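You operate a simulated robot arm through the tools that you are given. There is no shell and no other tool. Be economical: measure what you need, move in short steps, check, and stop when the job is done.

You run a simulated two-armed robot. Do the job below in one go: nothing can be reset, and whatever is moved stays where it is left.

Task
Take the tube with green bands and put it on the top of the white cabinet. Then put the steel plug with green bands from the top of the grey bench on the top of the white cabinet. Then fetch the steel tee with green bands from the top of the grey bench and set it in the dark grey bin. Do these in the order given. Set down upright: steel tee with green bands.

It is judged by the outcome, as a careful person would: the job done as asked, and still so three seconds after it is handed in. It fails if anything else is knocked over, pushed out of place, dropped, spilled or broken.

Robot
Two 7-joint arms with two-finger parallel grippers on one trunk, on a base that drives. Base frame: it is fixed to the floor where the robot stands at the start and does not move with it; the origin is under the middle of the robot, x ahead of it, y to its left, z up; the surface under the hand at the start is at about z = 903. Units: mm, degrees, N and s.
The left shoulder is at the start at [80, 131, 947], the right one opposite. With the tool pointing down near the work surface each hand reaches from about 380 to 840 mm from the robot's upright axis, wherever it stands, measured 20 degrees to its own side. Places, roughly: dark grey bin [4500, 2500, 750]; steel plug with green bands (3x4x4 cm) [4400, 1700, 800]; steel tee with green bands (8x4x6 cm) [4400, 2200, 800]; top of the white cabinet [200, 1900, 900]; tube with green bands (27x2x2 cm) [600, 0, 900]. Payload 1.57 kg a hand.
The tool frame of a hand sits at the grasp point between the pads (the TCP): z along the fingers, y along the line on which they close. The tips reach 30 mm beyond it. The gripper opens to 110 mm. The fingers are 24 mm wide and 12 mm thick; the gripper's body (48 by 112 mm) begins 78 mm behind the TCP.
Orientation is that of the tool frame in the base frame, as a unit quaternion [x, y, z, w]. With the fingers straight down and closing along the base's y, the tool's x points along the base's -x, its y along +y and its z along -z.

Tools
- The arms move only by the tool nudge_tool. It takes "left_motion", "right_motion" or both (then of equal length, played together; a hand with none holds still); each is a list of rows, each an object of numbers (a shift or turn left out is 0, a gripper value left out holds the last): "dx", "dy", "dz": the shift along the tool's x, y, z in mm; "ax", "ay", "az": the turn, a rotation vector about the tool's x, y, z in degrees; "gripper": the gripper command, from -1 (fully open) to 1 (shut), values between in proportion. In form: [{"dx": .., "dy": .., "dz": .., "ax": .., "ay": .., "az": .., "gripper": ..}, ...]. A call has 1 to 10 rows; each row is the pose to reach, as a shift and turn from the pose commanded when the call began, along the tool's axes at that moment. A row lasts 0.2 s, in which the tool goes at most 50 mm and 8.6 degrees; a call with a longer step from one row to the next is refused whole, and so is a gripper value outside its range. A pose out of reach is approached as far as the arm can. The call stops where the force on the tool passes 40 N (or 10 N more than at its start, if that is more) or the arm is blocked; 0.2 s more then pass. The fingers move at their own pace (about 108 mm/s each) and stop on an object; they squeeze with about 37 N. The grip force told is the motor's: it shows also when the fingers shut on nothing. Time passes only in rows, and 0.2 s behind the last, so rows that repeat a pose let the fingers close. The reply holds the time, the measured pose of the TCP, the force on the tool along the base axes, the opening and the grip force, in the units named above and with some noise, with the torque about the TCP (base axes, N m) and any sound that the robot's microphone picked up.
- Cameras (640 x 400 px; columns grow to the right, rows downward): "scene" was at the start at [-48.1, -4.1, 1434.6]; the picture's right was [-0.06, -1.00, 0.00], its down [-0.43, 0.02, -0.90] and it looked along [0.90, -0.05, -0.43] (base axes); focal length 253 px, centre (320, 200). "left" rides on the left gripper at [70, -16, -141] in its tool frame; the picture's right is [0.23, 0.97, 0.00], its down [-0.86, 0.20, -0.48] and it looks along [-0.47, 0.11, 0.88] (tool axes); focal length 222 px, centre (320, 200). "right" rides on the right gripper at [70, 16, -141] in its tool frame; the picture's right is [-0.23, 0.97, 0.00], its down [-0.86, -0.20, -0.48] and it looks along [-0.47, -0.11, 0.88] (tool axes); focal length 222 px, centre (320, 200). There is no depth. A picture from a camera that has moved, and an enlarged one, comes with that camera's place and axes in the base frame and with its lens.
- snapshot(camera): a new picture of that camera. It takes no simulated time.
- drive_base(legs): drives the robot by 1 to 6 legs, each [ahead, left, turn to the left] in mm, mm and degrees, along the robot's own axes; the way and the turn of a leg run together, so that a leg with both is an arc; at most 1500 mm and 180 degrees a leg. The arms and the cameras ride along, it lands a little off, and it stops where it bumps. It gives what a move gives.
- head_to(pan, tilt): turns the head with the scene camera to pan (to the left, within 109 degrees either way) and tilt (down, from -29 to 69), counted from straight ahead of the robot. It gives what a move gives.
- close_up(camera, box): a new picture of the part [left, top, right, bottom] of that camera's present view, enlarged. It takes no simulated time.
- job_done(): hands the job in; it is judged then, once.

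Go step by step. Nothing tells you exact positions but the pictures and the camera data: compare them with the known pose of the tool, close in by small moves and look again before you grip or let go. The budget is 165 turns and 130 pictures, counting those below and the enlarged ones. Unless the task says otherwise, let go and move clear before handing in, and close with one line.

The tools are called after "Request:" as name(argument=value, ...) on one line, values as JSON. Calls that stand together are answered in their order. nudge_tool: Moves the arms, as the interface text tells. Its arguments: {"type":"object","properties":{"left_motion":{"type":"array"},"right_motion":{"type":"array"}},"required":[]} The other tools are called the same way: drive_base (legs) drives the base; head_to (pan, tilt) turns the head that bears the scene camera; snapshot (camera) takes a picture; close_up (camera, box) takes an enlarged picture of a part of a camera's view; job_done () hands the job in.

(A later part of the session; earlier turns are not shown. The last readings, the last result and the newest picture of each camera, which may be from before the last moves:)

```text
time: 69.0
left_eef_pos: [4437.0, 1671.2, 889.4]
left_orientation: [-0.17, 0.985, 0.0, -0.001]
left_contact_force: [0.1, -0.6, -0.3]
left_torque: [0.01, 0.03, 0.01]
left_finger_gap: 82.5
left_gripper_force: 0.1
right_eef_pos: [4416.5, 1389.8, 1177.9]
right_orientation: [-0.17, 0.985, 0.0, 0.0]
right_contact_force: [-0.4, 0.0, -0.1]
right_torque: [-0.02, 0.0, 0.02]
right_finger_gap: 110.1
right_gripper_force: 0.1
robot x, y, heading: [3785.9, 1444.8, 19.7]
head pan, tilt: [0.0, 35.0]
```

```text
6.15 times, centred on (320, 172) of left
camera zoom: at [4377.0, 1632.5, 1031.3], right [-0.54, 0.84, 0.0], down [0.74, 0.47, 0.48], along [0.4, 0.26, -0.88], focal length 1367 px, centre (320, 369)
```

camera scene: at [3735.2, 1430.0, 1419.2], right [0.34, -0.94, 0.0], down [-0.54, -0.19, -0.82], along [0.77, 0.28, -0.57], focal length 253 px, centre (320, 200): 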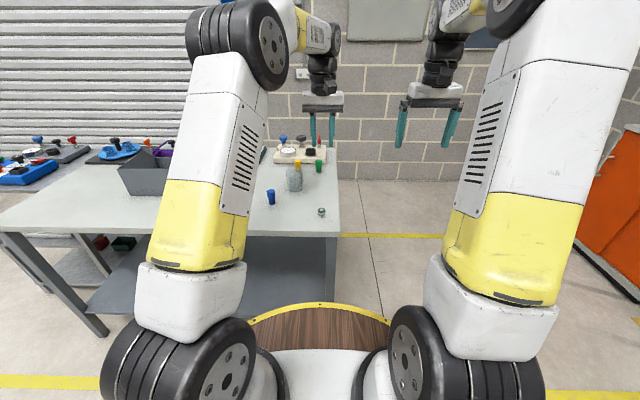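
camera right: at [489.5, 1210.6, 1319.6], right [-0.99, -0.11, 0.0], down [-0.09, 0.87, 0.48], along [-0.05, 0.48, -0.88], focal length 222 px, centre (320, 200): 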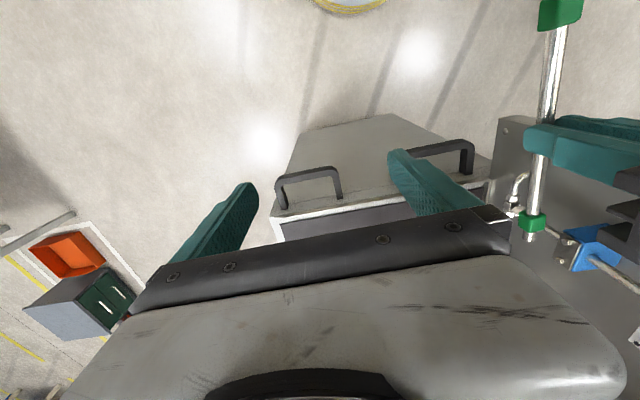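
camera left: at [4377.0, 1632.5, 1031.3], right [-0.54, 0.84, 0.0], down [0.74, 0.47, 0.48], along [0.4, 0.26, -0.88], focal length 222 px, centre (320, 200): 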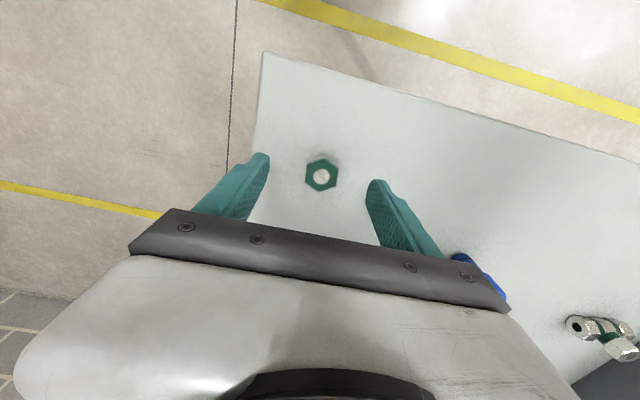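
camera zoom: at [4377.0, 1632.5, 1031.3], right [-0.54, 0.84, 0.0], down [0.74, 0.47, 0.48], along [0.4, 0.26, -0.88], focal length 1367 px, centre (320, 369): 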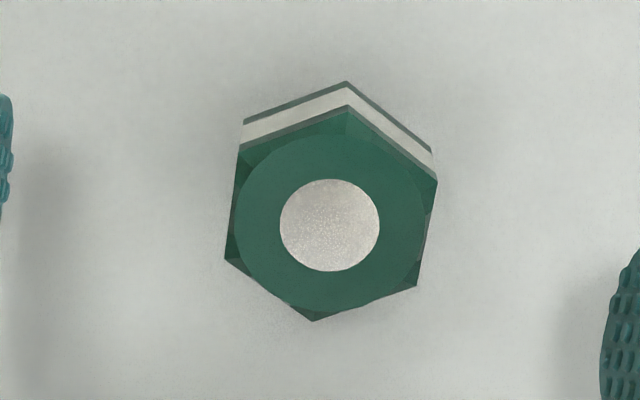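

The hex flats line up with the fingers. I'll go down and grip.

Request:
nudge_tool(left_motion=[{"dz": 20}, {"dz": 33}, {"dz": 35}, {"dz": 35, "gripper": 1}, {"dz": 35}, {"dz": 35}, {"dz": 35}])

Request:
snapshot(camera="left")

Request:
close_up(camera="scene", box=[240, 130, 400, 230])

```text
time: 70.6
left_eef_pos: [4435.3, 1672.1, 854.0]
left_orientation: [-0.17, 0.986, 0.001, -0.001]
left_contact_force: [0.5, -0.1, -0.6]
left_torque: [-0.01, -0.04, -0.01]
left_finger_gap: 26.9
left_gripper_force: 37.0
right_eef_pos: [4418.3, 1389.1, 1177.4]
right_orientation: [-0.17, 0.985, 0.001, 0.001]
right_contact_force: [-0.3, -0.4, -0.9]
right_torque: [0.01, -0.01, 0.01]
right_finger_gap: 110.2
right_gripper_force: 0.0
robot x, y, heading: [3786.3, 1447.2, 19.6]
head pan, tilt: [0.0, 35.0]
```

```text
92 pictures are left
camera left: at [4376.2, 1631.7, 995.3], right [-0.54, 0.84, 0.0], down [0.74, 0.47, 0.48], along [0.4, 0.26, -0.88], focal length 222 px, centre (320, 200)
```

left: 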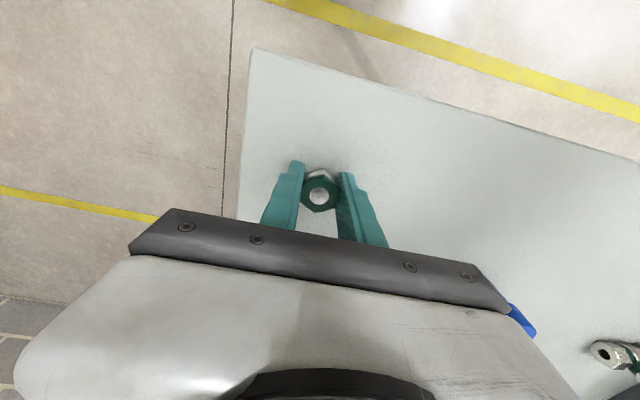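

```text
4.00 times, centred on (320, 180) of scene
camera zoom: at [3735.2, 1429.9, 1419.2], right [0.34, -0.94, 0.0], down [-0.54, -0.19, -0.82], along [0.77, 0.27, -0.57], focal length 1012 px, centre (320, 280)
```

zoom: 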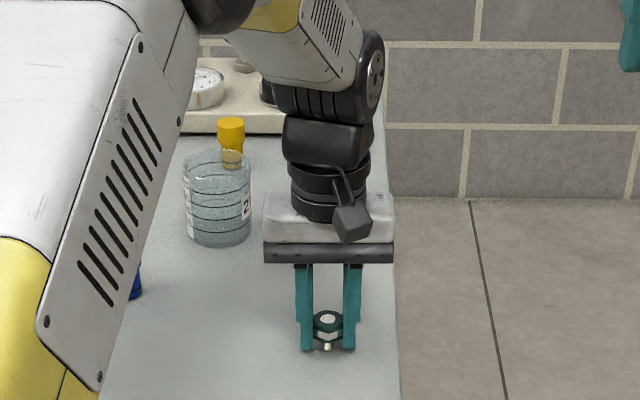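

The plug is held (26.9 mm). I'll lift it and retrace the route to the cabinet.

Request:
nudge_tool(left_motion=[{"dz": -20}, {"dz": -60}, {"dz": -105}, {"dz": -150}, {"dz": -195}, {"dz": -240}, {"dz": -285}])

Request:
drive_base(legs=[[-613, -989, 0], [0, 0, -19.6], [-1250, 0, 0], [-890, 360, 0]])

Request:
snapshot(camera="left")

```text
time: 72.2
left_eef_pos: [4433.8, 1671.4, 1138.4]
left_orientation: [-0.17, 0.985, 0.0, -0.001]
left_contact_force: [0.8, 0.6, -0.8]
left_torque: [0.0, 0.01, 0.01]
left_finger_gap: 27.2
left_gripper_force: 36.9
right_eef_pos: [4416.6, 1389.5, 1177.4]
right_orientation: [-0.17, 0.985, 0.0, 0.001]
right_contact_force: [-0.5, 0.5, 0.5]
right_torque: [0.03, 0.0, -0.02]
right_finger_gap: 110.0
right_gripper_force: 0.1
robot x, y, heading: [3784.8, 1445.2, 19.6]
head pan, tilt: [0.0, 35.0]
```

```text
time: 89.7
left_eef_pos: [2119.7, 628.3, 1138.1]
left_orientation: [0.009, 1.0, 0.0, 0.0]
left_contact_force: [-0.3, -0.4, -0.2]
left_torque: [0.0, 0.01, 0.03]
left_finger_gap: 27.1
left_gripper_force: 36.6
right_eef_pos: [2003.6, 370.2, 1177.7]
right_orientation: [0.009, 1.0, 0.0, 0.001]
right_contact_force: [0.6, 0.1, -0.3]
right_torque: [0.03, -0.01, 0.0]
right_finger_gap: 110.0
right_gripper_force: 0.1
robot x, y, heading: [1432.4, 645.9, -0.8]
head pan, tilt: [0.0, 35.0]
```

```text
90 pictures are left
camera left: at [2049.7, 613.3, 1279.3], right [-0.21, 0.98, 0.0], down [0.86, 0.19, 0.48], along [0.47, 0.1, -0.88], focal length 222 px, centre (320, 200)
```

left: 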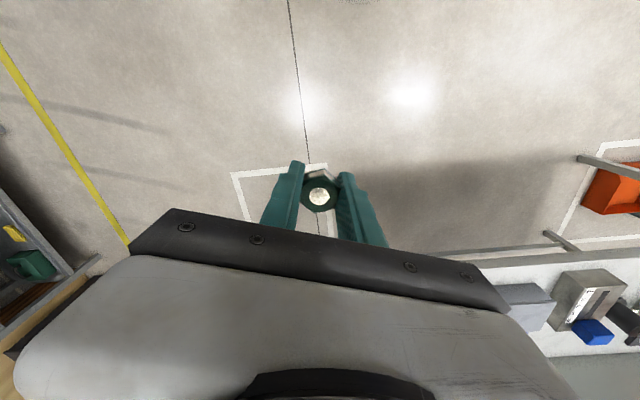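

The plug is still held firmly. I'll turn to face the cabinet end and line up a bit right of last time, so the plug goes beside the tube.

Request:
drive_base(legs=[[0, 0, 109.8], [256, 618, 0]])

Request:
snapshot(camera="scene")

```text
time: 98.0
left_eef_pos: [568.6, 1377.3, 1138.8]
left_orientation: [0.799, -0.601, 0.001, 0.0]
left_contact_force: [-0.8, 1.0, -0.5]
left_torque: [-0.02, 0.0, -0.05]
left_finger_gap: 27.3
left_gripper_force: 37.4
right_eef_pos: [849.5, 1343.9, 1178.0]
right_orientation: [0.799, -0.601, 0.0, 0.0]
right_contact_force: [0.2, 0.0, -0.1]
right_torque: [-0.01, 0.0, -0.01]
right_finger_gap: 110.1
right_gripper_force: 0.0
robot x, y, heading: [755.4, 715.4, 105.8]
head pan, tilt: [0.0, 35.0]
```

```text
89 pictures are left
camera scene: at [768.0, 666.6, 1419.2], right [0.96, 0.28, 0.0], down [0.16, -0.55, -0.82], along [-0.23, 0.79, -0.57], focal length 253 px, centre (320, 200)
```

scene: 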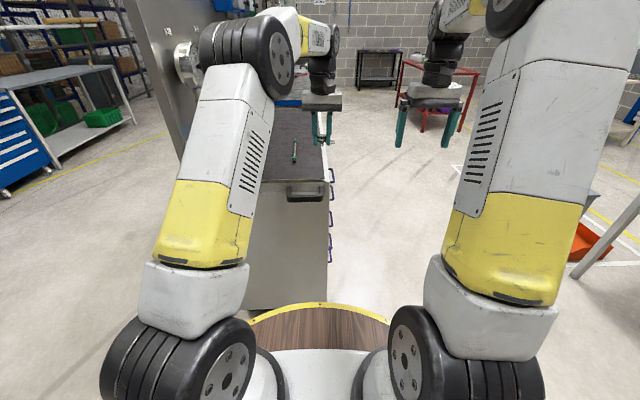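

Lined up. I'll correct the heading and drive ahead over the cabinet.

Request:
drive_base(legs=[[0, 0, 3.3], [375, -10, 0]])

Request:
snapshot(camera="left")

Request:
snapshot(camera="scene")

```text
time: 100.8
left_eef_pos: [417.0, 1722.6, 1137.8]
left_orientation: [0.816, -0.578, 0.001, 0.0]
left_contact_force: [-0.2, -0.2, -1.5]
left_torque: [0.0, -0.05, 0.01]
left_finger_gap: 26.8
left_gripper_force: 36.9
right_eef_pos: [698.8, 1704.3, 1178.2]
right_orientation: [0.816, -0.578, 0.0, 0.0]
right_contact_force: [-0.9, 0.4, -0.2]
right_torque: [0.02, 0.01, 0.01]
right_finger_gap: 109.9
right_gripper_force: 0.0
robot x, y, heading: [640.8, 1073.1, 109.3]
head pan, tilt: [0.0, 35.0]
```

```text
88 pictures are left
camera left: at [455.2, 1662.0, 1279.4], right [-0.84, -0.54, 0.0], down [-0.47, 0.74, 0.48], along [-0.26, 0.4, -0.88], focal length 222 px, centre (320, 200)
```

left: 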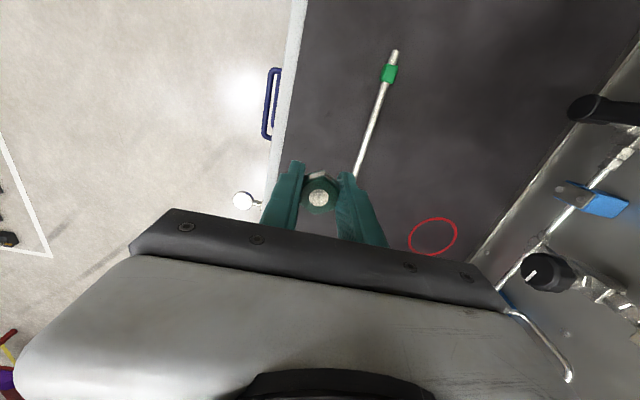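

```text
87 pictures are left
camera scene: at [656.2, 1023.9, 1419.2], right [0.94, 0.33, 0.0], down [0.19, -0.54, -0.82], along [-0.27, 0.77, -0.57], focal length 253 px, centre (320, 200)
```

scene: 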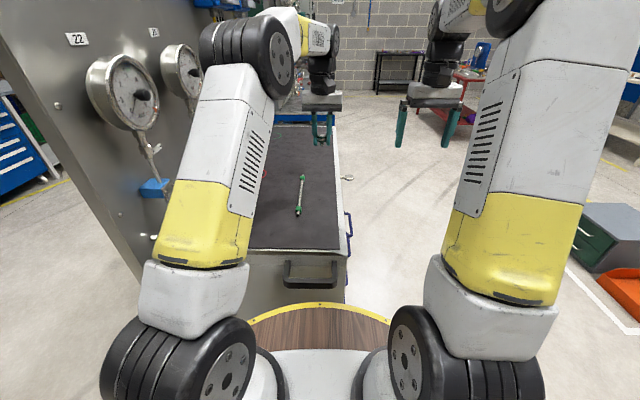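

The spot beside the tube is clear. I'll shift 10 mm toward the tube and lower to just above the mat.

Request:
nudge_tool(left_motion=[{"dy": 5, "dz": 40}, {"dy": 10, "dz": 85}, {"dy": 10, "dz": 125}, {"dy": 10, "dz": 155}, {"dy": 10, "dz": 163}, {"dy": 10, "dz": 163}])

Request:
snapshot(camera="left")

Request:
close_up(camera="scene", box=[260, 110, 400, 220])

```text
time: 102.2
left_eef_pos: [410.9, 1718.3, 973.1]
left_orientation: [0.816, -0.579, 0.001, 0.001]
left_contact_force: [-0.6, 0.5, -1.4]
left_torque: [0.01, -0.02, 0.01]
left_finger_gap: 26.9
left_gripper_force: 37.0
right_eef_pos: [699.8, 1704.3, 1178.2]
right_orientation: [0.815, -0.579, -0.001, 0.0]
right_contact_force: [-0.8, 0.1, 0.2]
right_torque: [0.02, -0.01, 0.0]
right_finger_gap: 110.0
right_gripper_force: 0.2
robot x, y, heading: [638.2, 1075.8, 109.2]
head pan, tilt: [0.0, 35.0]
```

```text
86 pictures are left
camera left: at [447.9, 1658.3, 1114.4], right [-0.84, -0.54, 0.0], down [-0.47, 0.74, 0.48], along [-0.26, 0.4, -0.88], focal length 222 px, centre (320, 200)
```

left: 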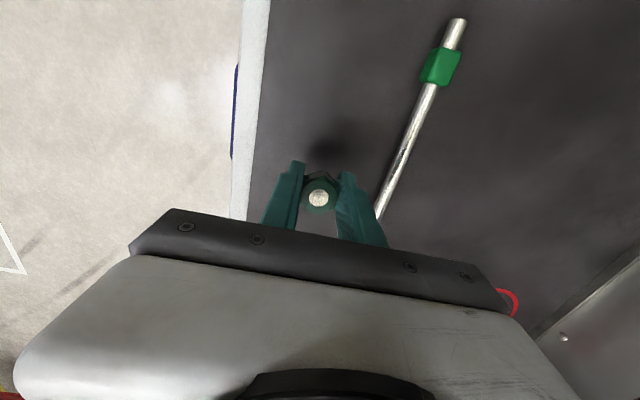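

```text
3.64 times, centred on (330, 165) of scene
camera zoom: at [656.2, 1024.0, 1419.2], right [0.94, 0.33, 0.0], down [0.19, -0.54, -0.82], along [-0.27, 0.77, -0.57], focal length 920 px, centre (284, 327)
```

zoom: 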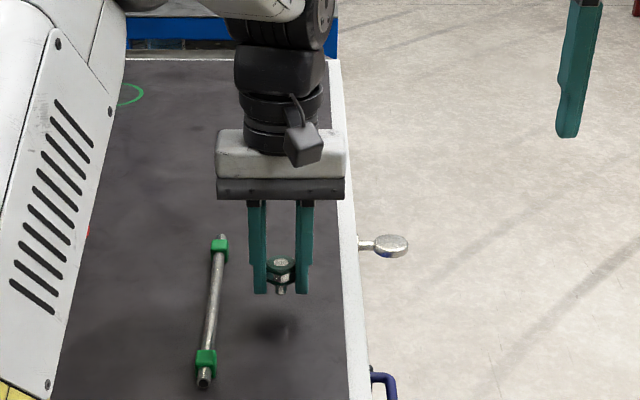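

About 20 mm above the mat. I'll lower in small steps until it makes contact.

Request:
nudge_tool(left_motion=[{"dz": 5}, {"dz": 9}, {"dz": 12}, {"dz": 14}, {"dz": 14}])

```text
time: 103.4
left_eef_pos: [408.0, 1718.3, 961.3]
left_orientation: [0.816, -0.579, 0.001, 0.001]
left_contact_force: [0.0, -0.6, -1.1]
left_torque: [-0.01, -0.01, 0.05]
left_finger_gap: 27.0
left_gripper_force: 37.3
right_eef_pos: [697.8, 1703.5, 1178.8]
right_orientation: [0.816, -0.579, -0.001, 0.0]
right_contact_force: [-0.1, 1.5, -0.6]
right_torque: [0.0, 0.01, 0.01]
right_finger_gap: 110.0
right_gripper_force: 0.1
robot x, y, heading: [640.4, 1072.9, 109.2]
head pan, tilt: [0.0, 35.0]
```

Request:
nudge_tool(left_motion=[{"dz": 2}, {"dz": 4}, {"dz": 5}, {"dz": 5}])

```text
time: 104.4
left_eef_pos: [407.5, 1718.7, 955.7]
left_orientation: [0.816, -0.578, 0.001, 0.001]
left_contact_force: [-0.1, -0.2, -1.6]
left_torque: [0.0, 0.01, -0.01]
left_finger_gap: 27.1
left_gripper_force: 36.9
right_eef_pos: [699.3, 1704.4, 1178.6]
right_orientation: [0.816, -0.578, 0.0, -0.001]
right_contact_force: [-0.6, 0.5, -0.1]
right_torque: [0.01, -0.03, 0.03]
right_finger_gap: 109.9
right_gripper_force: 0.0
robot x, y, heading: [642.9, 1070.7, 109.3]
head pan, tilt: [0.0, 35.0]
```

No contact yet at TCP z=956; I'll continue with small steps.

Request:
nudge_tool(left_motion=[{"dz": 2}, {"dz": 4}, {"dz": 5}, {"dz": 5}])

Request:
close_up(camera="scene", box=[280, 140, 360, 200])

```text
time: 105.4
left_eef_pos: [408.1, 1719.2, 954.0]
left_orientation: [0.815, -0.579, 0.0, -0.002]
left_contact_force: [2.9, -1.5, 25.0]
left_torque: [0.03, -0.13, 0.04]
left_finger_gap: 27.3
left_gripper_force: 37.3
right_eef_pos: [699.4, 1702.9, 1178.1]
right_orientation: [0.816, -0.579, -0.001, 0.0]
right_contact_force: [0.4, -0.2, 0.7]
right_torque: [0.02, -0.01, 0.0]
right_finger_gap: 109.9
right_gripper_force: 0.1
robot x, y, heading: [638.9, 1069.0, 109.1]
head pan, tilt: [0.0, 35.0]
```

```text
6.67 times, centred on (320, 170) of scene
camera zoom: at [656.6, 1023.1, 1419.2], right [0.94, 0.33, 0.0], down [0.19, -0.54, -0.82], along [-0.27, 0.77, -0.57], focal length 1688 px, centre (320, 400)
```

zoom: 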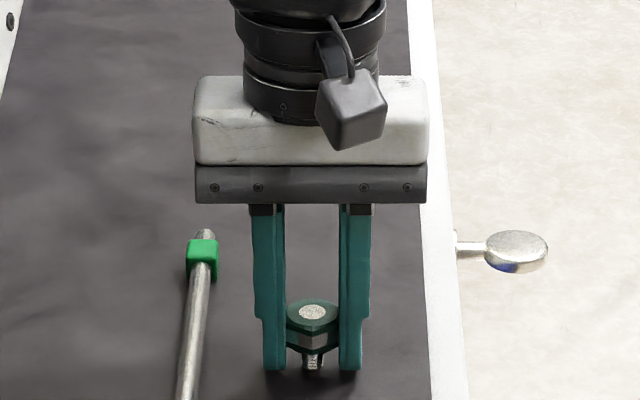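

Contact made (25 N). I'll ease off 2.5 mm, open gently and rise straight up.

Request:
nudge_tool(left_motion=[{"dz": -2.5}, {"dz": -2.5, "gripper": 0.45}, {"dz": -2.5, "gripper": 0.3}, {"dz": -2.5}, {"dz": -2.5}, {"dz": -40}, {"dz": -80}, {"dz": -120}, {"dz": -160}, {"dz": -190}])

Request:
close_up(camera="scene", box=[260, 110, 400, 220])

```text
time: 107.6
left_eef_pos: [406.2, 1720.0, 1141.3]
left_orientation: [0.816, -0.578, 0.001, 0.001]
left_contact_force: [-1.4, -0.5, -0.3]
left_torque: [-0.01, 0.02, 0.01]
left_finger_gap: 38.5
left_gripper_force: 0.0
right_eef_pos: [699.1, 1704.5, 1178.1]
right_orientation: [0.816, -0.579, -0.001, 0.0]
right_contact_force: [0.0, 0.9, 0.4]
right_torque: [-0.01, -0.04, 0.01]
right_finger_gap: 110.0
right_gripper_force: 0.1
robot x, y, heading: [639.8, 1072.7, 109.3]
head pan, tilt: [0.0, 35.0]
```

```text
3.64 times, centred on (330, 165) of scene
camera zoom: at [656.1, 1024.0, 1419.2], right [0.94, 0.33, 0.0], down [0.19, -0.54, -0.82], along [-0.27, 0.77, -0.57], focal length 920 px, centre (284, 327)
```

zoom: 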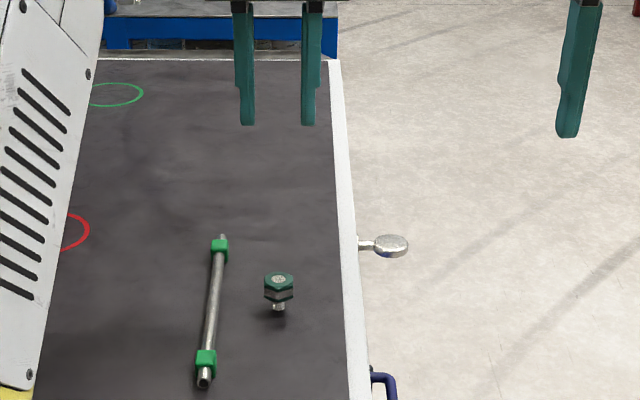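

The plug stands next to the tube. Now back along the same route for the tee.

Request:
drive_base(legs=[[-400, 0, 0], [-240, -618, 0], [0, 0, -109.3], [890, -360, 0], [1230, 0, 0]])

```text
time: 128.1
left_eef_pos: [4201.1, 397.4, 1141.3]
left_orientation: [-0.015, 1.0, 0.0, 0.0]
left_contact_force: [-0.6, 0.0, 0.6]
left_torque: [0.04, 0.0, 0.0]
left_finger_gap: 38.5
left_gripper_force: 0.1
right_eef_pos: [4098.1, 122.8, 1177.2]
right_orientation: [-0.014, 1.0, 0.0, 0.0]
right_contact_force: [0.5, 0.1, -0.3]
right_torque: [0.0, -0.02, -0.01]
right_finger_gap: 109.8
right_gripper_force: 0.1
robot x, y, heading: [3515.4, 372.1, 1.8]
head pan, tilt: [0.0, 35.0]
```

I'll turn to face the bench and drive along to in front of the tee.

Request:
drive_base(legs=[[0, 0, 17.6], [356, 658, 0], [356, 640, 0]])

Request:
snapshot(camera="left")

Request:
snapshot(camera="scene")

Request:
snapshot(camera="right")

```text
time: 136.6
left_eef_pos: [4441.5, 2030.0, 1141.4]
left_orientation: [-0.164, 0.986, 0.0, 0.0]
left_contact_force: [-0.7, -0.1, 0.0]
left_torque: [0.0, 0.0, -0.02]
left_finger_gap: 38.4
left_gripper_force: 0.0
right_eef_pos: [4424.3, 1738.0, 1177.2]
right_orientation: [-0.163, 0.987, 0.0, 0.0]
right_contact_force: [-0.8, 0.0, 0.2]
right_torque: [0.02, 0.01, 0.02]
right_finger_gap: 110.2
right_gripper_force: 0.0
robot x, y, heading: [3795.6, 1803.0, 18.7]
head pan, tilt: [0.0, 35.0]
```

```text
82 pictures are left
camera left: at [4380.9, 1991.8, 1282.4], right [-0.53, 0.85, 0.0], down [0.75, 0.46, 0.48], along [0.41, 0.25, -0.88], focal length 222 px, centre (320, 200)
```

left: 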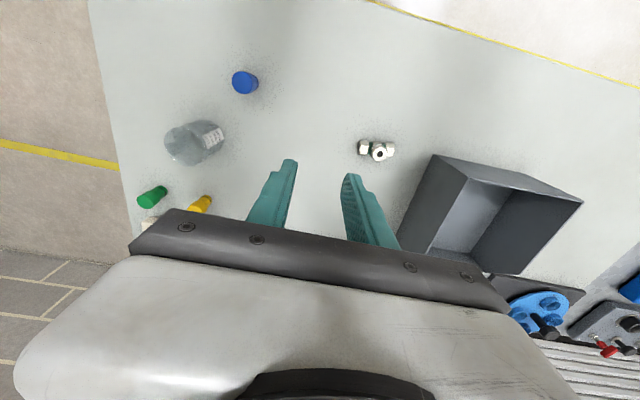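

```text
81 pictures are left
camera scene: at [3742.5, 1787.5, 1419.2], right [0.32, -0.95, 0.0], down [-0.54, -0.19, -0.82], along [0.78, 0.26, -0.57], focal length 253 px, centre (320, 200)
```

scene: 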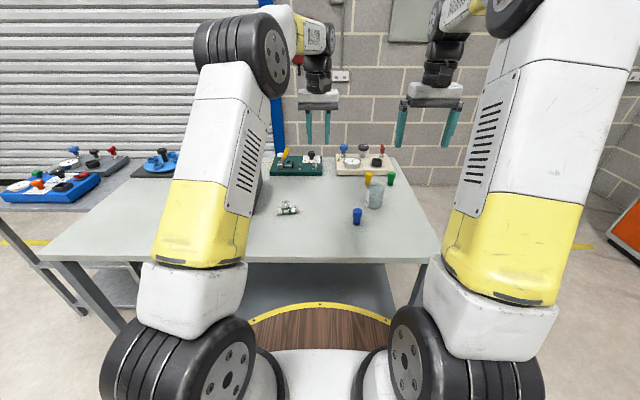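

```text
80 pictures are left
camera right: at [4353.2, 1731.8, 1319.7], right [-0.1, 1.0, 0.0], down [0.87, 0.09, 0.48], along [0.48, 0.05, -0.88], focal length 222 px, centre (320, 200)
```

right: 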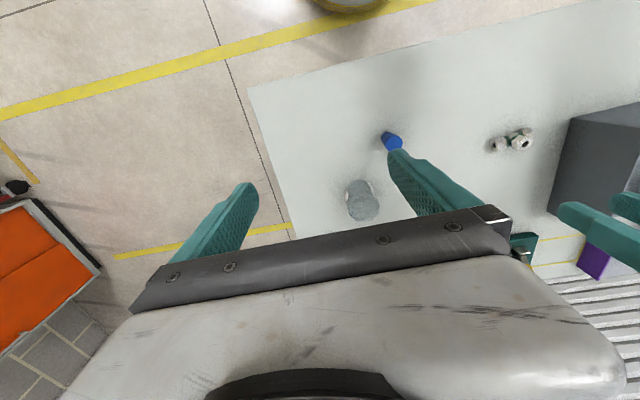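

The tee is near (4425,2152). I'll zoom in on its orientation and on the bin.

Request:
close_up(camera="left", box=[330, 115, 430, 180])

Request:
close_up(camera="scene", box=[250, 180, 330, 230])

Request:
close_up(camera="right", box=[460, 100, 560, 165])

```text
6.15 times, centred on (380, 148) of left
camera zoom: at [4380.9, 1991.8, 1282.4], right [-0.53, 0.85, 0.0], down [0.75, 0.46, 0.48], along [0.41, 0.25, -0.88], focal length 1367 px, centre (-49, 523)
```

zoom: 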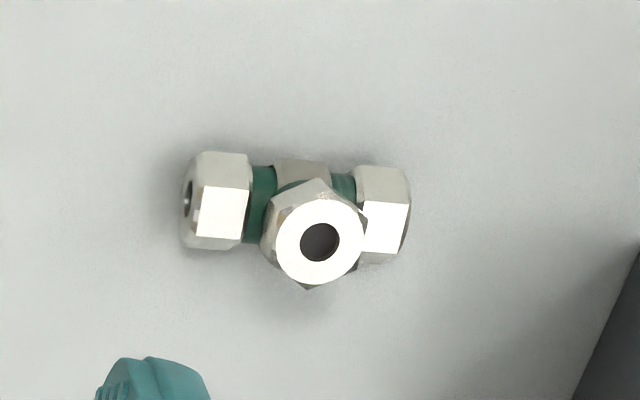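

```text
8.00 times, centred on (290, 205) of scene
camera zoom: at [3742.5, 1787.5, 1419.2], right [0.32, -0.95, 0.0], down [-0.54, -0.19, -0.82], along [0.78, 0.26, -0.57], focal length 2025 px, centre (560, 160)
```

zoom: 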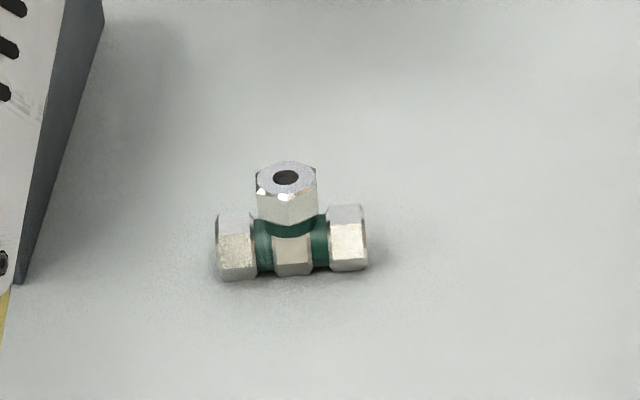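

```text
6.15 times, centred on (510, 132) of right
camera zoom: at [4353.2, 1731.8, 1319.7], right [-0.1, 1.0, 0.0], down [0.87, 0.09, 0.48], along [0.48, 0.05, -0.88], focal length 1367 px, centre (-849, 615)
```

zoom: 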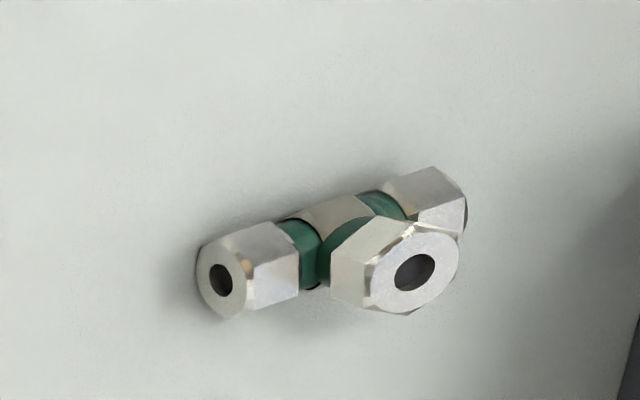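

The tee stands branch-up, with its run at about 118°, and the branch nut has flats facing along the run. I'll grip the branch nut. First I move the left hand over it, turned 9°, and lower part way.

Request:
nudge_tool(left_motion=[{"dy": 40, "dx": -10, "az": -3, "gripper": -0.1}, {"dy": 80, "dx": -20, "az": -6}, {"dy": 119, "dx": -29, "az": -9}, {"dy": 119, "dx": -29, "az": -9, "dz": 45}, {"dy": 119, "dx": -29, "az": -9, "dz": 90}, {"dy": 119, "dx": -29, "az": -9, "dz": 130}, {"dy": 119, "dx": -29, "az": -9, "dz": 130}])

Request:
snapshot(camera="left")

Request:
snapshot(camera="scene")

```text
time: 138.2
left_eef_pos: [4433.1, 2152.6, 1011.5]
left_orientation: [-0.241, 0.971, 0.0, -0.001]
left_contact_force: [0.1, -0.1, 0.9]
left_torque: [-0.01, 0.0, -0.01]
left_finger_gap: 60.6
left_gripper_force: 0.1
right_eef_pos: [4424.2, 1737.5, 1177.3]
right_orientation: [-0.163, 0.987, 0.0, -0.001]
right_contact_force: [0.0, -0.1, -0.2]
right_torque: [0.04, -0.02, -0.02]
right_finger_gap: 110.1
right_gripper_force: 0.0
robot x, y, heading: [3794.4, 1802.9, 18.6]
head pan, tilt: [0.0, 35.0]
```

```text
76 pictures are left
camera left: at [4378.5, 2105.6, 1153.3], right [-0.66, 0.76, 0.0], down [0.66, 0.58, 0.48], along [0.36, 0.31, -0.88], focal length 222 px, centre (320, 200)
```

left: 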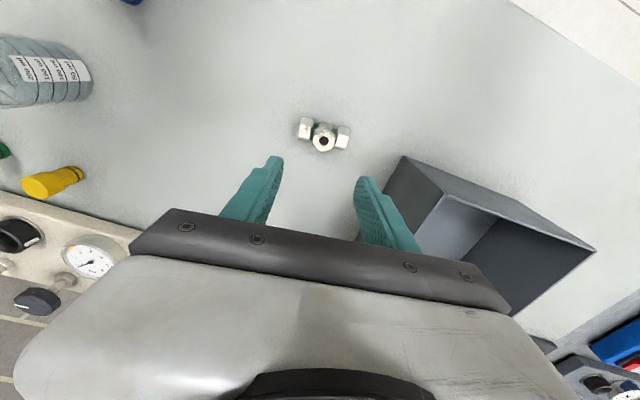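

```text
75 pictures are left
camera scene: at [3742.5, 1787.6, 1419.2], right [0.32, -0.95, 0.0], down [-0.54, -0.19, -0.82], along [0.78, 0.26, -0.57], focal length 253 px, centre (320, 200)
```

scene: 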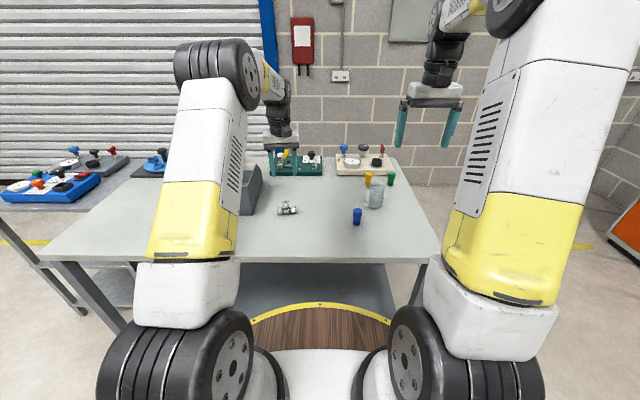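

Well aligned with the branch. I'll shift 3 mm and lower to just above the branch top.

Request:
nudge_tool(left_motion=[{"dy": 3, "dz": 40}, {"dy": 3, "dz": 80}, {"dy": 3, "dz": 98}, {"dy": 3, "dz": 98}])

Request:
close_up(camera="left", box=[240, 110, 400, 210])

Request:
close_up(camera="scene", box=[220, 140, 340, 230])

Request:
close_up(camera="right", box=[400, 60, 640, 210])

```text
time: 139.2
left_eef_pos: [4430.7, 2154.4, 912.0]
left_orientation: [-0.239, 0.971, 0.0, 0.0]
left_contact_force: [-0.1, 1.3, -0.2]
left_torque: [0.0, 0.02, 0.02]
left_finger_gap: 60.5
left_gripper_force: 0.0
right_eef_pos: [4423.8, 1737.8, 1177.9]
right_orientation: [-0.164, 0.987, 0.0, -0.001]
right_contact_force: [0.0, -0.2, -0.9]
right_torque: [0.01, 0.03, 0.02]
right_finger_gap: 110.0
right_gripper_force: 0.1
robot x, y, heading: [3794.9, 1799.3, 18.9]
head pan, tilt: [0.0, 35.0]
```

```text
4.00 times, centred on (320, 160) of left
camera zoom: at [4376.6, 2107.2, 1054.0], right [-0.66, 0.76, 0.0], down [0.66, 0.58, 0.48], along [0.36, 0.31, -0.88], focal length 888 px, centre (320, 360)
```

zoom: 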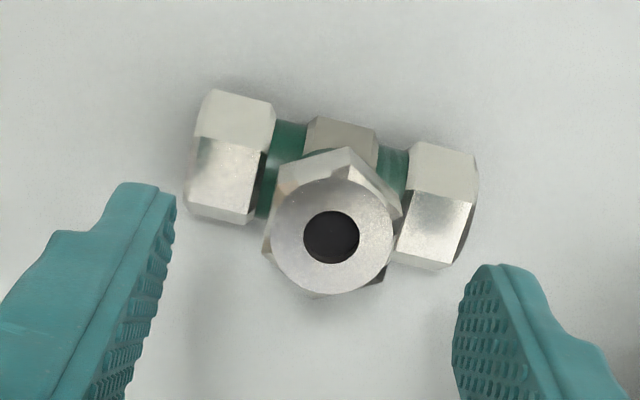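

```text
4.44 times, centred on (280, 185) of scene
camera zoom: at [3742.5, 1787.6, 1419.2], right [0.32, -0.95, 0.0], down [-0.54, -0.19, -0.82], along [0.78, 0.26, -0.57], focal length 1125 px, centre (498, 267)
```

zoom: 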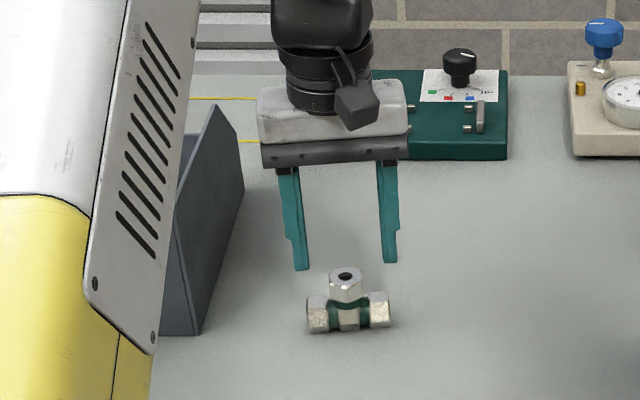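

```text
2.67 times, centred on (520, 135) of right
camera zoom: at [4353.2, 1731.8, 1319.7], right [-0.1, 1.0, 0.0], down [0.87, 0.09, 0.48], along [0.48, 0.05, -0.88], focal length 592 px, centre (-213, 373)
```

zoom: 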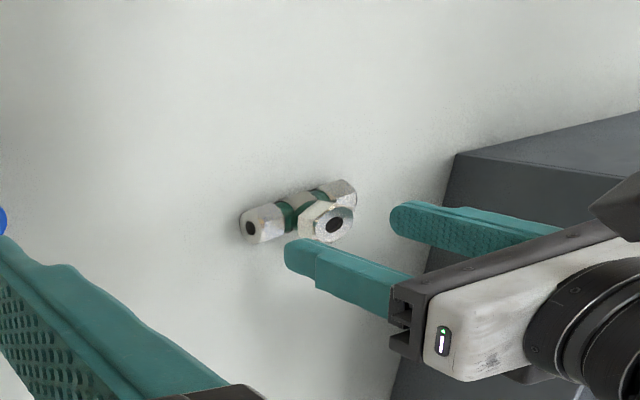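

I'll lower another 28 mm around the branch nut, keeping the tips above the run, and check.

Request:
nudge_tool(left_motion=[{"dy": 2, "dz": 12}, {"dy": 2, "dz": 22}, {"dy": 2, "dz": 28}, {"dy": 2, "dz": 28}])

Request:
close_up(camera="left", box=[240, 130, 400, 230])

Request:
close_up(camera="scene", box=[260, 170, 324, 210])

Request:
close_up(camera="right", box=[460, 100, 560, 165])

```text
time: 140.2
left_eef_pos: [4429.7, 2155.6, 885.3]
left_orientation: [-0.241, 0.971, 0.0, -0.002]
left_contact_force: [-0.1, 0.7, 0.0]
left_torque: [0.0, 0.02, 0.02]
left_finger_gap: 60.5
left_gripper_force: 0.2
right_eef_pos: [4424.1, 1736.5, 1178.8]
right_orientation: [-0.164, 0.987, 0.0, 0.0]
right_contact_force: [0.3, -0.3, 0.2]
right_torque: [0.0, -0.01, -0.03]
right_finger_gap: 110.0
right_gripper_force: 0.1
robot x, y, heading: [3792.7, 1802.8, 18.8]
head pan, tilt: [0.0, 35.0]
```

```text
4.00 times, centred on (320, 180) of left
camera zoom: at [4374.6, 2108.2, 1026.4], right [-0.66, 0.76, 0.0], down [0.66, 0.58, 0.48], along [0.36, 0.31, -0.88], focal length 888 px, centre (320, 280)
```

zoom: 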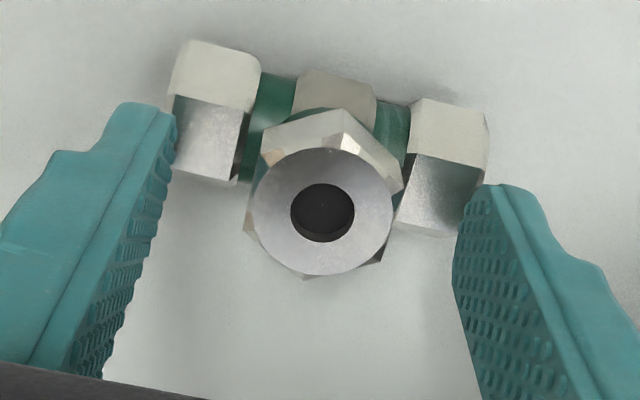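

```text
10.00 times, centred on (292, 190) of scene
camera zoom: at [3742.5, 1787.6, 1419.2], right [0.32, -0.95, 0.0], down [-0.54, -0.19, -0.82], along [0.78, 0.26, -0.57], focal length 2531 px, centre (600, 300)
```

zoom: 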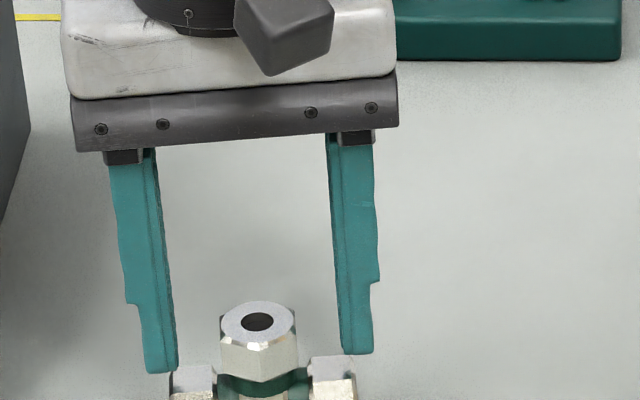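

```text
6.15 times, centred on (510, 132) of right
camera zoom: at [4353.2, 1731.8, 1319.7], right [-0.1, 1.0, 0.0], down [0.87, 0.09, 0.48], along [0.48, 0.05, -0.88], focal length 1367 px, centre (-849, 615)
```

zoom: 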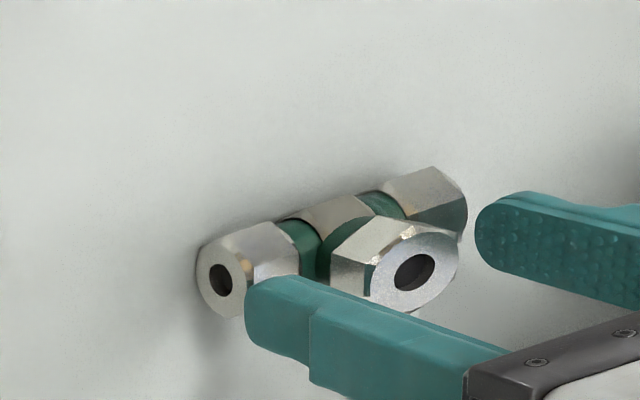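

The fingers straddle the branch nut centrally, about 8 mm above the run. I'll lower 4 mm and close.

Request:
nudge_tool(left_motion=[{"dz": 4}, {"dz": 4, "gripper": 0.4}, {"dz": 4, "gripper": 1}, {"dz": 4}, {"dz": 4}])

Request:
close_up(camera="left", box=[240, 130, 400, 230])

Request:
close_up(camera="scene", box=[260, 170, 324, 210])

```text
time: 141.4
left_eef_pos: [4430.2, 2156.1, 881.3]
left_orientation: [-0.24, 0.971, 0.0, -0.001]
left_contact_force: [0.6, -0.1, -0.3]
left_torque: [-0.02, 0.0, -0.01]
left_finger_gap: 27.3
left_gripper_force: 37.0
right_eef_pos: [4422.3, 1737.5, 1176.9]
right_orientation: [-0.163, 0.987, 0.0, 0.0]
right_contact_force: [-0.5, 0.1, 0.5]
right_torque: [0.0, -0.02, 0.02]
right_finger_gap: 109.9
right_gripper_force: 0.0
robot x, y, heading: [3795.1, 1802.0, 18.8]
head pan, tilt: [0.0, 35.0]
```

```text
4.00 times, centred on (320, 180) of left
camera zoom: at [4375.5, 2108.9, 1022.6], right [-0.66, 0.76, 0.0], down [0.66, 0.58, 0.48], along [0.36, 0.31, -0.88], focal length 888 px, centre (320, 280)
```

zoom: 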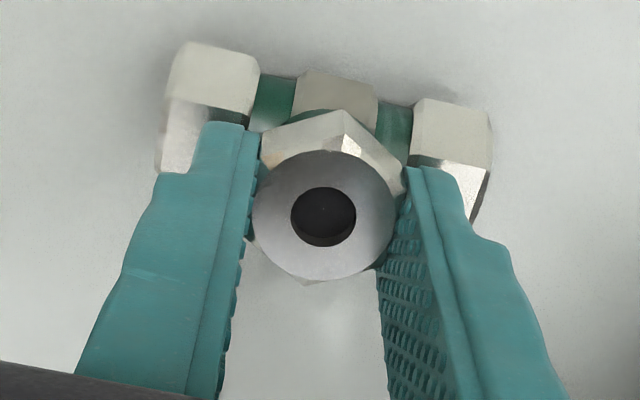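

```text
10.00 times, centred on (292, 190) of scene
camera zoom: at [3742.5, 1787.6, 1419.2], right [0.32, -0.95, 0.0], down [-0.54, -0.19, -0.82], along [0.78, 0.26, -0.57], focal length 2531 px, centre (600, 300)
```

zoom: 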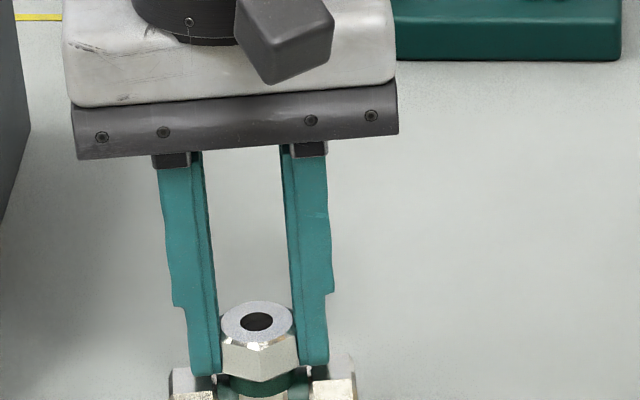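

The nut is gripped on its flats (27.3 mm). I'll lift and look at the bin.

Request:
nudge_tool(left_motion=[{"dz": -15}, {"dz": -50}, {"dz": -95}, {"dz": -140}, {"dz": -185}, {"dz": -220}])

Request:
snapshot(camera="left")

Request:
snapshot(camera="right")

Request:
snapshot(camera="scene")

```text
time: 142.8
left_eef_pos: [4428.0, 2155.0, 1103.1]
left_orientation: [-0.24, 0.971, 0.0, -0.001]
left_contact_force: [0.3, -0.3, -1.0]
left_torque: [-0.02, -0.02, -0.03]
left_finger_gap: 27.4
left_gripper_force: 37.1
right_eef_pos: [4424.5, 1737.4, 1177.9]
right_orientation: [-0.163, 0.987, 0.0, 0.001]
right_contact_force: [0.2, -0.4, -0.6]
right_torque: [-0.02, 0.02, 0.01]
right_finger_gap: 110.0
right_gripper_force: 0.0
robot x, y, heading: [3789.9, 1802.6, 18.8]
head pan, tilt: [0.0, 35.0]
```

```text
66 pictures are left
camera left: at [4373.4, 2107.5, 1243.7], right [-0.65, 0.76, 0.0], down [0.66, 0.58, 0.48], along [0.36, 0.31, -0.88], focal length 222 px, centre (320, 200)
```

left: 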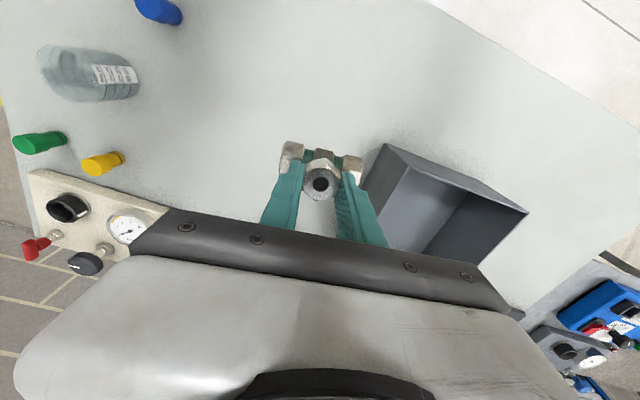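

```text
65 pictures are left
camera right: at [4353.3, 1731.9, 1319.7], right [-0.1, 1.0, 0.0], down [0.87, 0.09, 0.48], along [0.48, 0.05, -0.88], focal length 222 px, centre (320, 200)
```

right: 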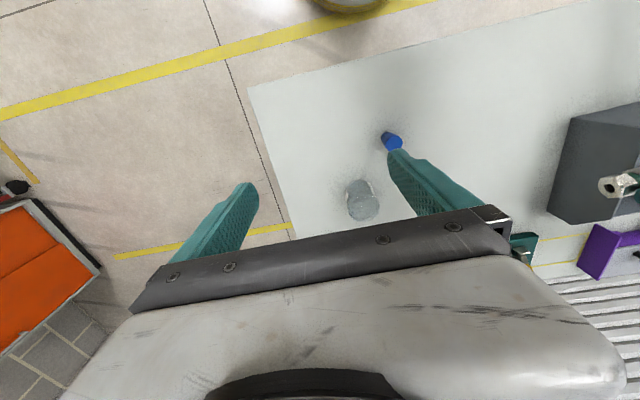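

```text
64 pictures are left
camera scene: at [3742.7, 1787.7, 1419.2], right [0.32, -0.95, 0.0], down [-0.54, -0.19, -0.82], along [0.78, 0.26, -0.57], focal length 253 px, centre (320, 200)
```

scene: 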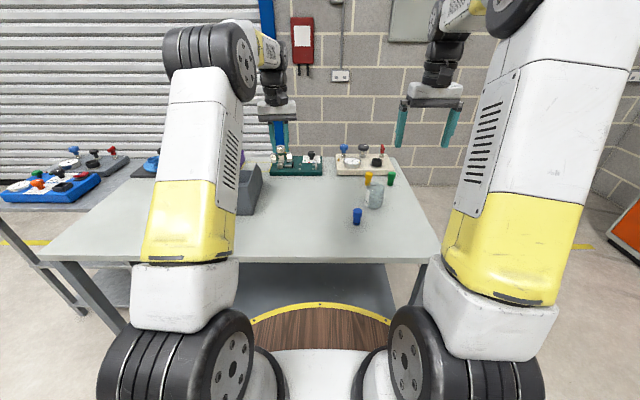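

The bin is about 226×263 mm with its rim at z≈935, centred near (4460,2425). Driving 111 ahead and 242 left puts the tee over its middle.

Request:
drive_base(legs=[[111, 242, 0]])

Request:
snapshot(camera="left")

Request:
snapshot(camera="scene")

Request:
snapshot(camera="right")

```text
time: 144.7
left_eef_pos: [4448.9, 2428.2, 1102.7]
left_orientation: [-0.244, 0.97, 0.0, -0.002]
left_contact_force: [-0.4, 0.5, -1.4]
left_torque: [0.0, 0.01, 0.03]
left_finger_gap: 27.4
left_gripper_force: 37.3
right_eef_pos: [4447.3, 2010.2, 1178.2]
right_orientation: [-0.167, 0.986, 0.0, -0.001]
right_contact_force: [0.0, 0.3, -0.2]
right_torque: [0.01, 0.0, 0.01]
right_finger_gap: 110.1
right_gripper_force: 0.0
robot x, y, heading: [3817.8, 2073.8, 19.4]
head pan, tilt: [0.0, 35.0]
```

```text
63 pictures are left
camera left: at [4395.0, 2380.9, 1243.4], right [-0.66, 0.75, 0.0], down [0.66, 0.58, 0.48], along [0.36, 0.32, -0.88], focal length 222 px, centre (320, 200)
```

left: 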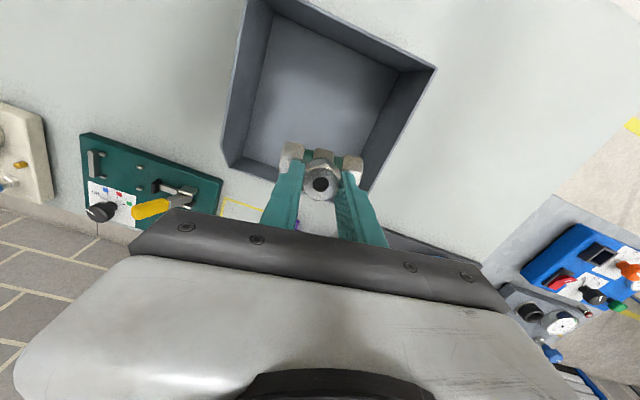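

```text
62 pictures are left
camera scene: at [3766.3, 2056.9, 1419.2], right [0.33, -0.94, 0.0], down [-0.54, -0.19, -0.82], along [0.77, 0.27, -0.57], focal length 253 px, centre (320, 200)
```

scene: 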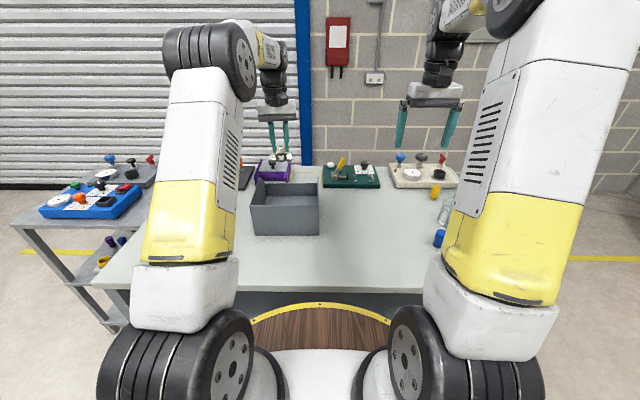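

```text
61 pictures are left
camera right: at [4377.3, 2004.9, 1319.7], right [-0.11, 0.99, 0.0], down [0.87, 0.09, 0.48], along [0.48, 0.05, -0.88], focal length 222 px, centre (320, 200)
```

right: 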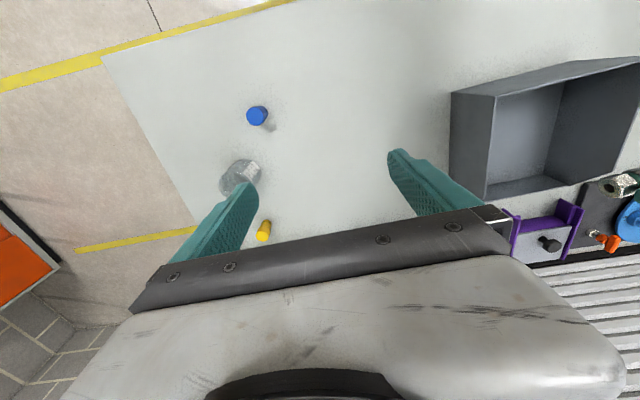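

The bin interior centre is near (4430,2413). I'll shift back 24 mm, lower into the bin and check the clearances.

Request:
nudge_tool(left_motion=[{"dx": 12, "dy": -2}, {"dx": 24, "dy": -4}, {"dx": 24, "dy": -4, "dz": 40}, {"dx": 24, "dy": -4, "dz": 80}, {"dx": 24, "dy": -4, "dz": 110}, {"dx": 24, "dy": -4, "dz": 110}])

Request:
snapshot(camera="left")

Request:
close_up(camera="scene", box=[220, 110, 360, 250])

```text
time: 146.1
left_eef_pos: [4427.9, 2413.5, 991.0]
left_orientation: [-0.243, 0.97, 0.0, -0.001]
left_contact_force: [-0.5, -0.2, -1.7]
left_torque: [-0.01, 0.02, 0.0]
left_finger_gap: 27.3
left_gripper_force: 37.1
right_eef_pos: [4447.7, 2011.4, 1177.7]
right_orientation: [-0.168, 0.986, -0.001, 0.0]
right_contact_force: [-0.1, -0.1, -0.3]
right_torque: [0.02, 0.01, 0.01]
right_finger_gap: 109.9
right_gripper_force: 0.1
robot x, y, heading: [3816.0, 2074.1, 19.3]
head pan, tilt: [0.0, 35.0]
```

```text
60 pictures are left
camera left: at [4373.9, 2365.3, 1131.7], right [-0.66, 0.75, 0.0], down [0.66, 0.58, 0.48], along [0.36, 0.32, -0.88], focal length 222 px, centre (320, 200)
```

left: 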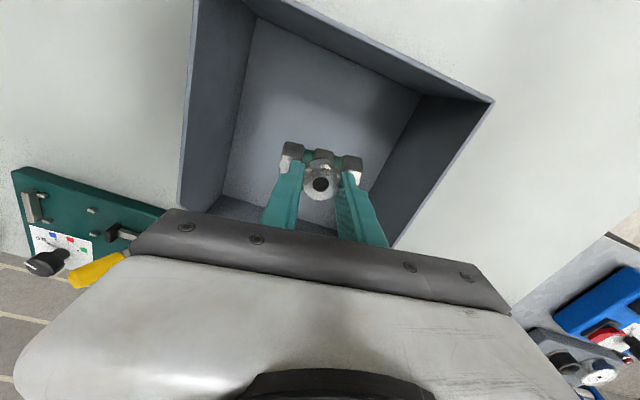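

```text
2.86 times, centred on (290, 180) of scene
camera zoom: at [3766.3, 2057.0, 1419.2], right [0.33, -0.94, 0.0], down [-0.54, -0.19, -0.82], along [0.77, 0.27, -0.57], focal length 723 px, centre (406, 257)
```

zoom: 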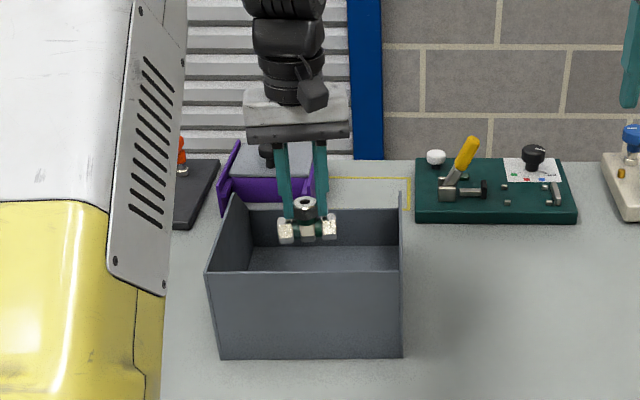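

The tee is centred over the bin. I'll continue down inside it.

Request:
nudge_tool(left_motion=[{"dz": 35}, {"dz": 65}, {"dz": 80}, {"dz": 88}, {"dz": 92}, {"dz": 92}])

Request:
close_up(camera="scene", box=[220, 110, 360, 250])

Request:
snapshot(camera="left")

```text
time: 147.5
left_eef_pos: [4430.0, 2413.2, 899.5]
left_orientation: [-0.243, 0.97, 0.0, -0.001]
left_contact_force: [0.1, 1.0, -1.7]
left_torque: [0.0, -0.01, 0.01]
left_finger_gap: 27.5
left_gripper_force: 37.6
right_eef_pos: [4448.0, 2011.8, 1177.6]
right_orientation: [-0.167, 0.986, 0.001, -0.001]
right_contact_force: [0.9, -0.1, -0.6]
right_torque: [0.0, -0.03, 0.02]
right_finger_gap: 110.0
right_gripper_force: 0.1
robot x, y, heading: [3817.0, 2072.0, 19.3]
head pan, tilt: [0.0, 35.0]
```

```text
2.86 times, centred on (290, 180) of scene
camera zoom: at [3766.3, 2057.0, 1419.2], right [0.33, -0.94, 0.0], down [-0.54, -0.19, -0.82], along [0.77, 0.27, -0.57], focal length 723 px, centre (406, 257)
```

zoom: 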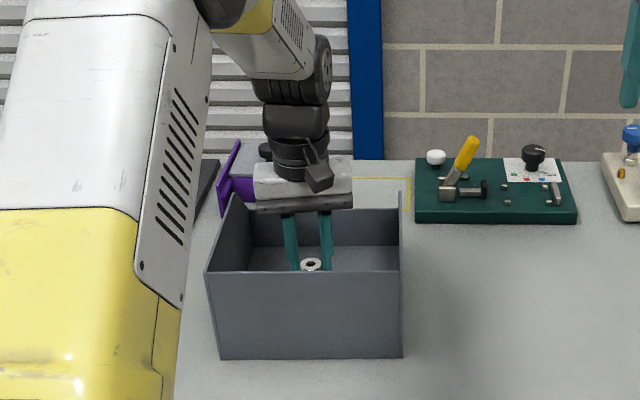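

```text
57 pictures are left
camera left: at [4375.1, 2365.8, 1040.5], right [-0.66, 0.75, 0.0], down [0.66, 0.58, 0.48], along [0.36, 0.32, -0.88], focal length 222 px, centre (320, 200)
```

left: 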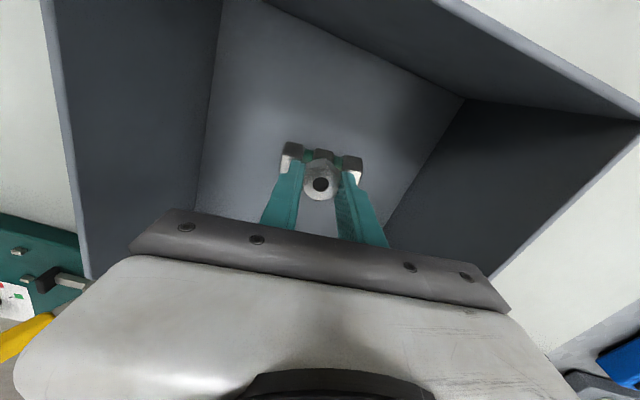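

Deep in the bin with no contact so far. I'll take small steps down to the floor.

Request:
nudge_tool(left_motion=[{"dz": 3}, {"dz": 5}, {"dz": 7}, {"dz": 7}])

```text
time: 148.5
left_eef_pos: [4427.9, 2413.7, 892.7]
left_orientation: [-0.243, 0.97, 0.0, 0.0]
left_contact_force: [0.1, 0.6, -1.5]
left_torque: [-0.02, -0.01, 0.01]
left_finger_gap: 27.3
left_gripper_force: 36.1
right_eef_pos: [4447.9, 2011.3, 1178.0]
right_orientation: [-0.167, 0.986, 0.0, -0.001]
right_contact_force: [-0.3, -0.4, -0.9]
right_torque: [0.01, -0.02, 0.03]
right_finger_gap: 109.8
right_gripper_force: 0.0
robot x, y, heading: [3816.6, 2069.1, 19.5]
head pan, tilt: [0.0, 35.0]
```

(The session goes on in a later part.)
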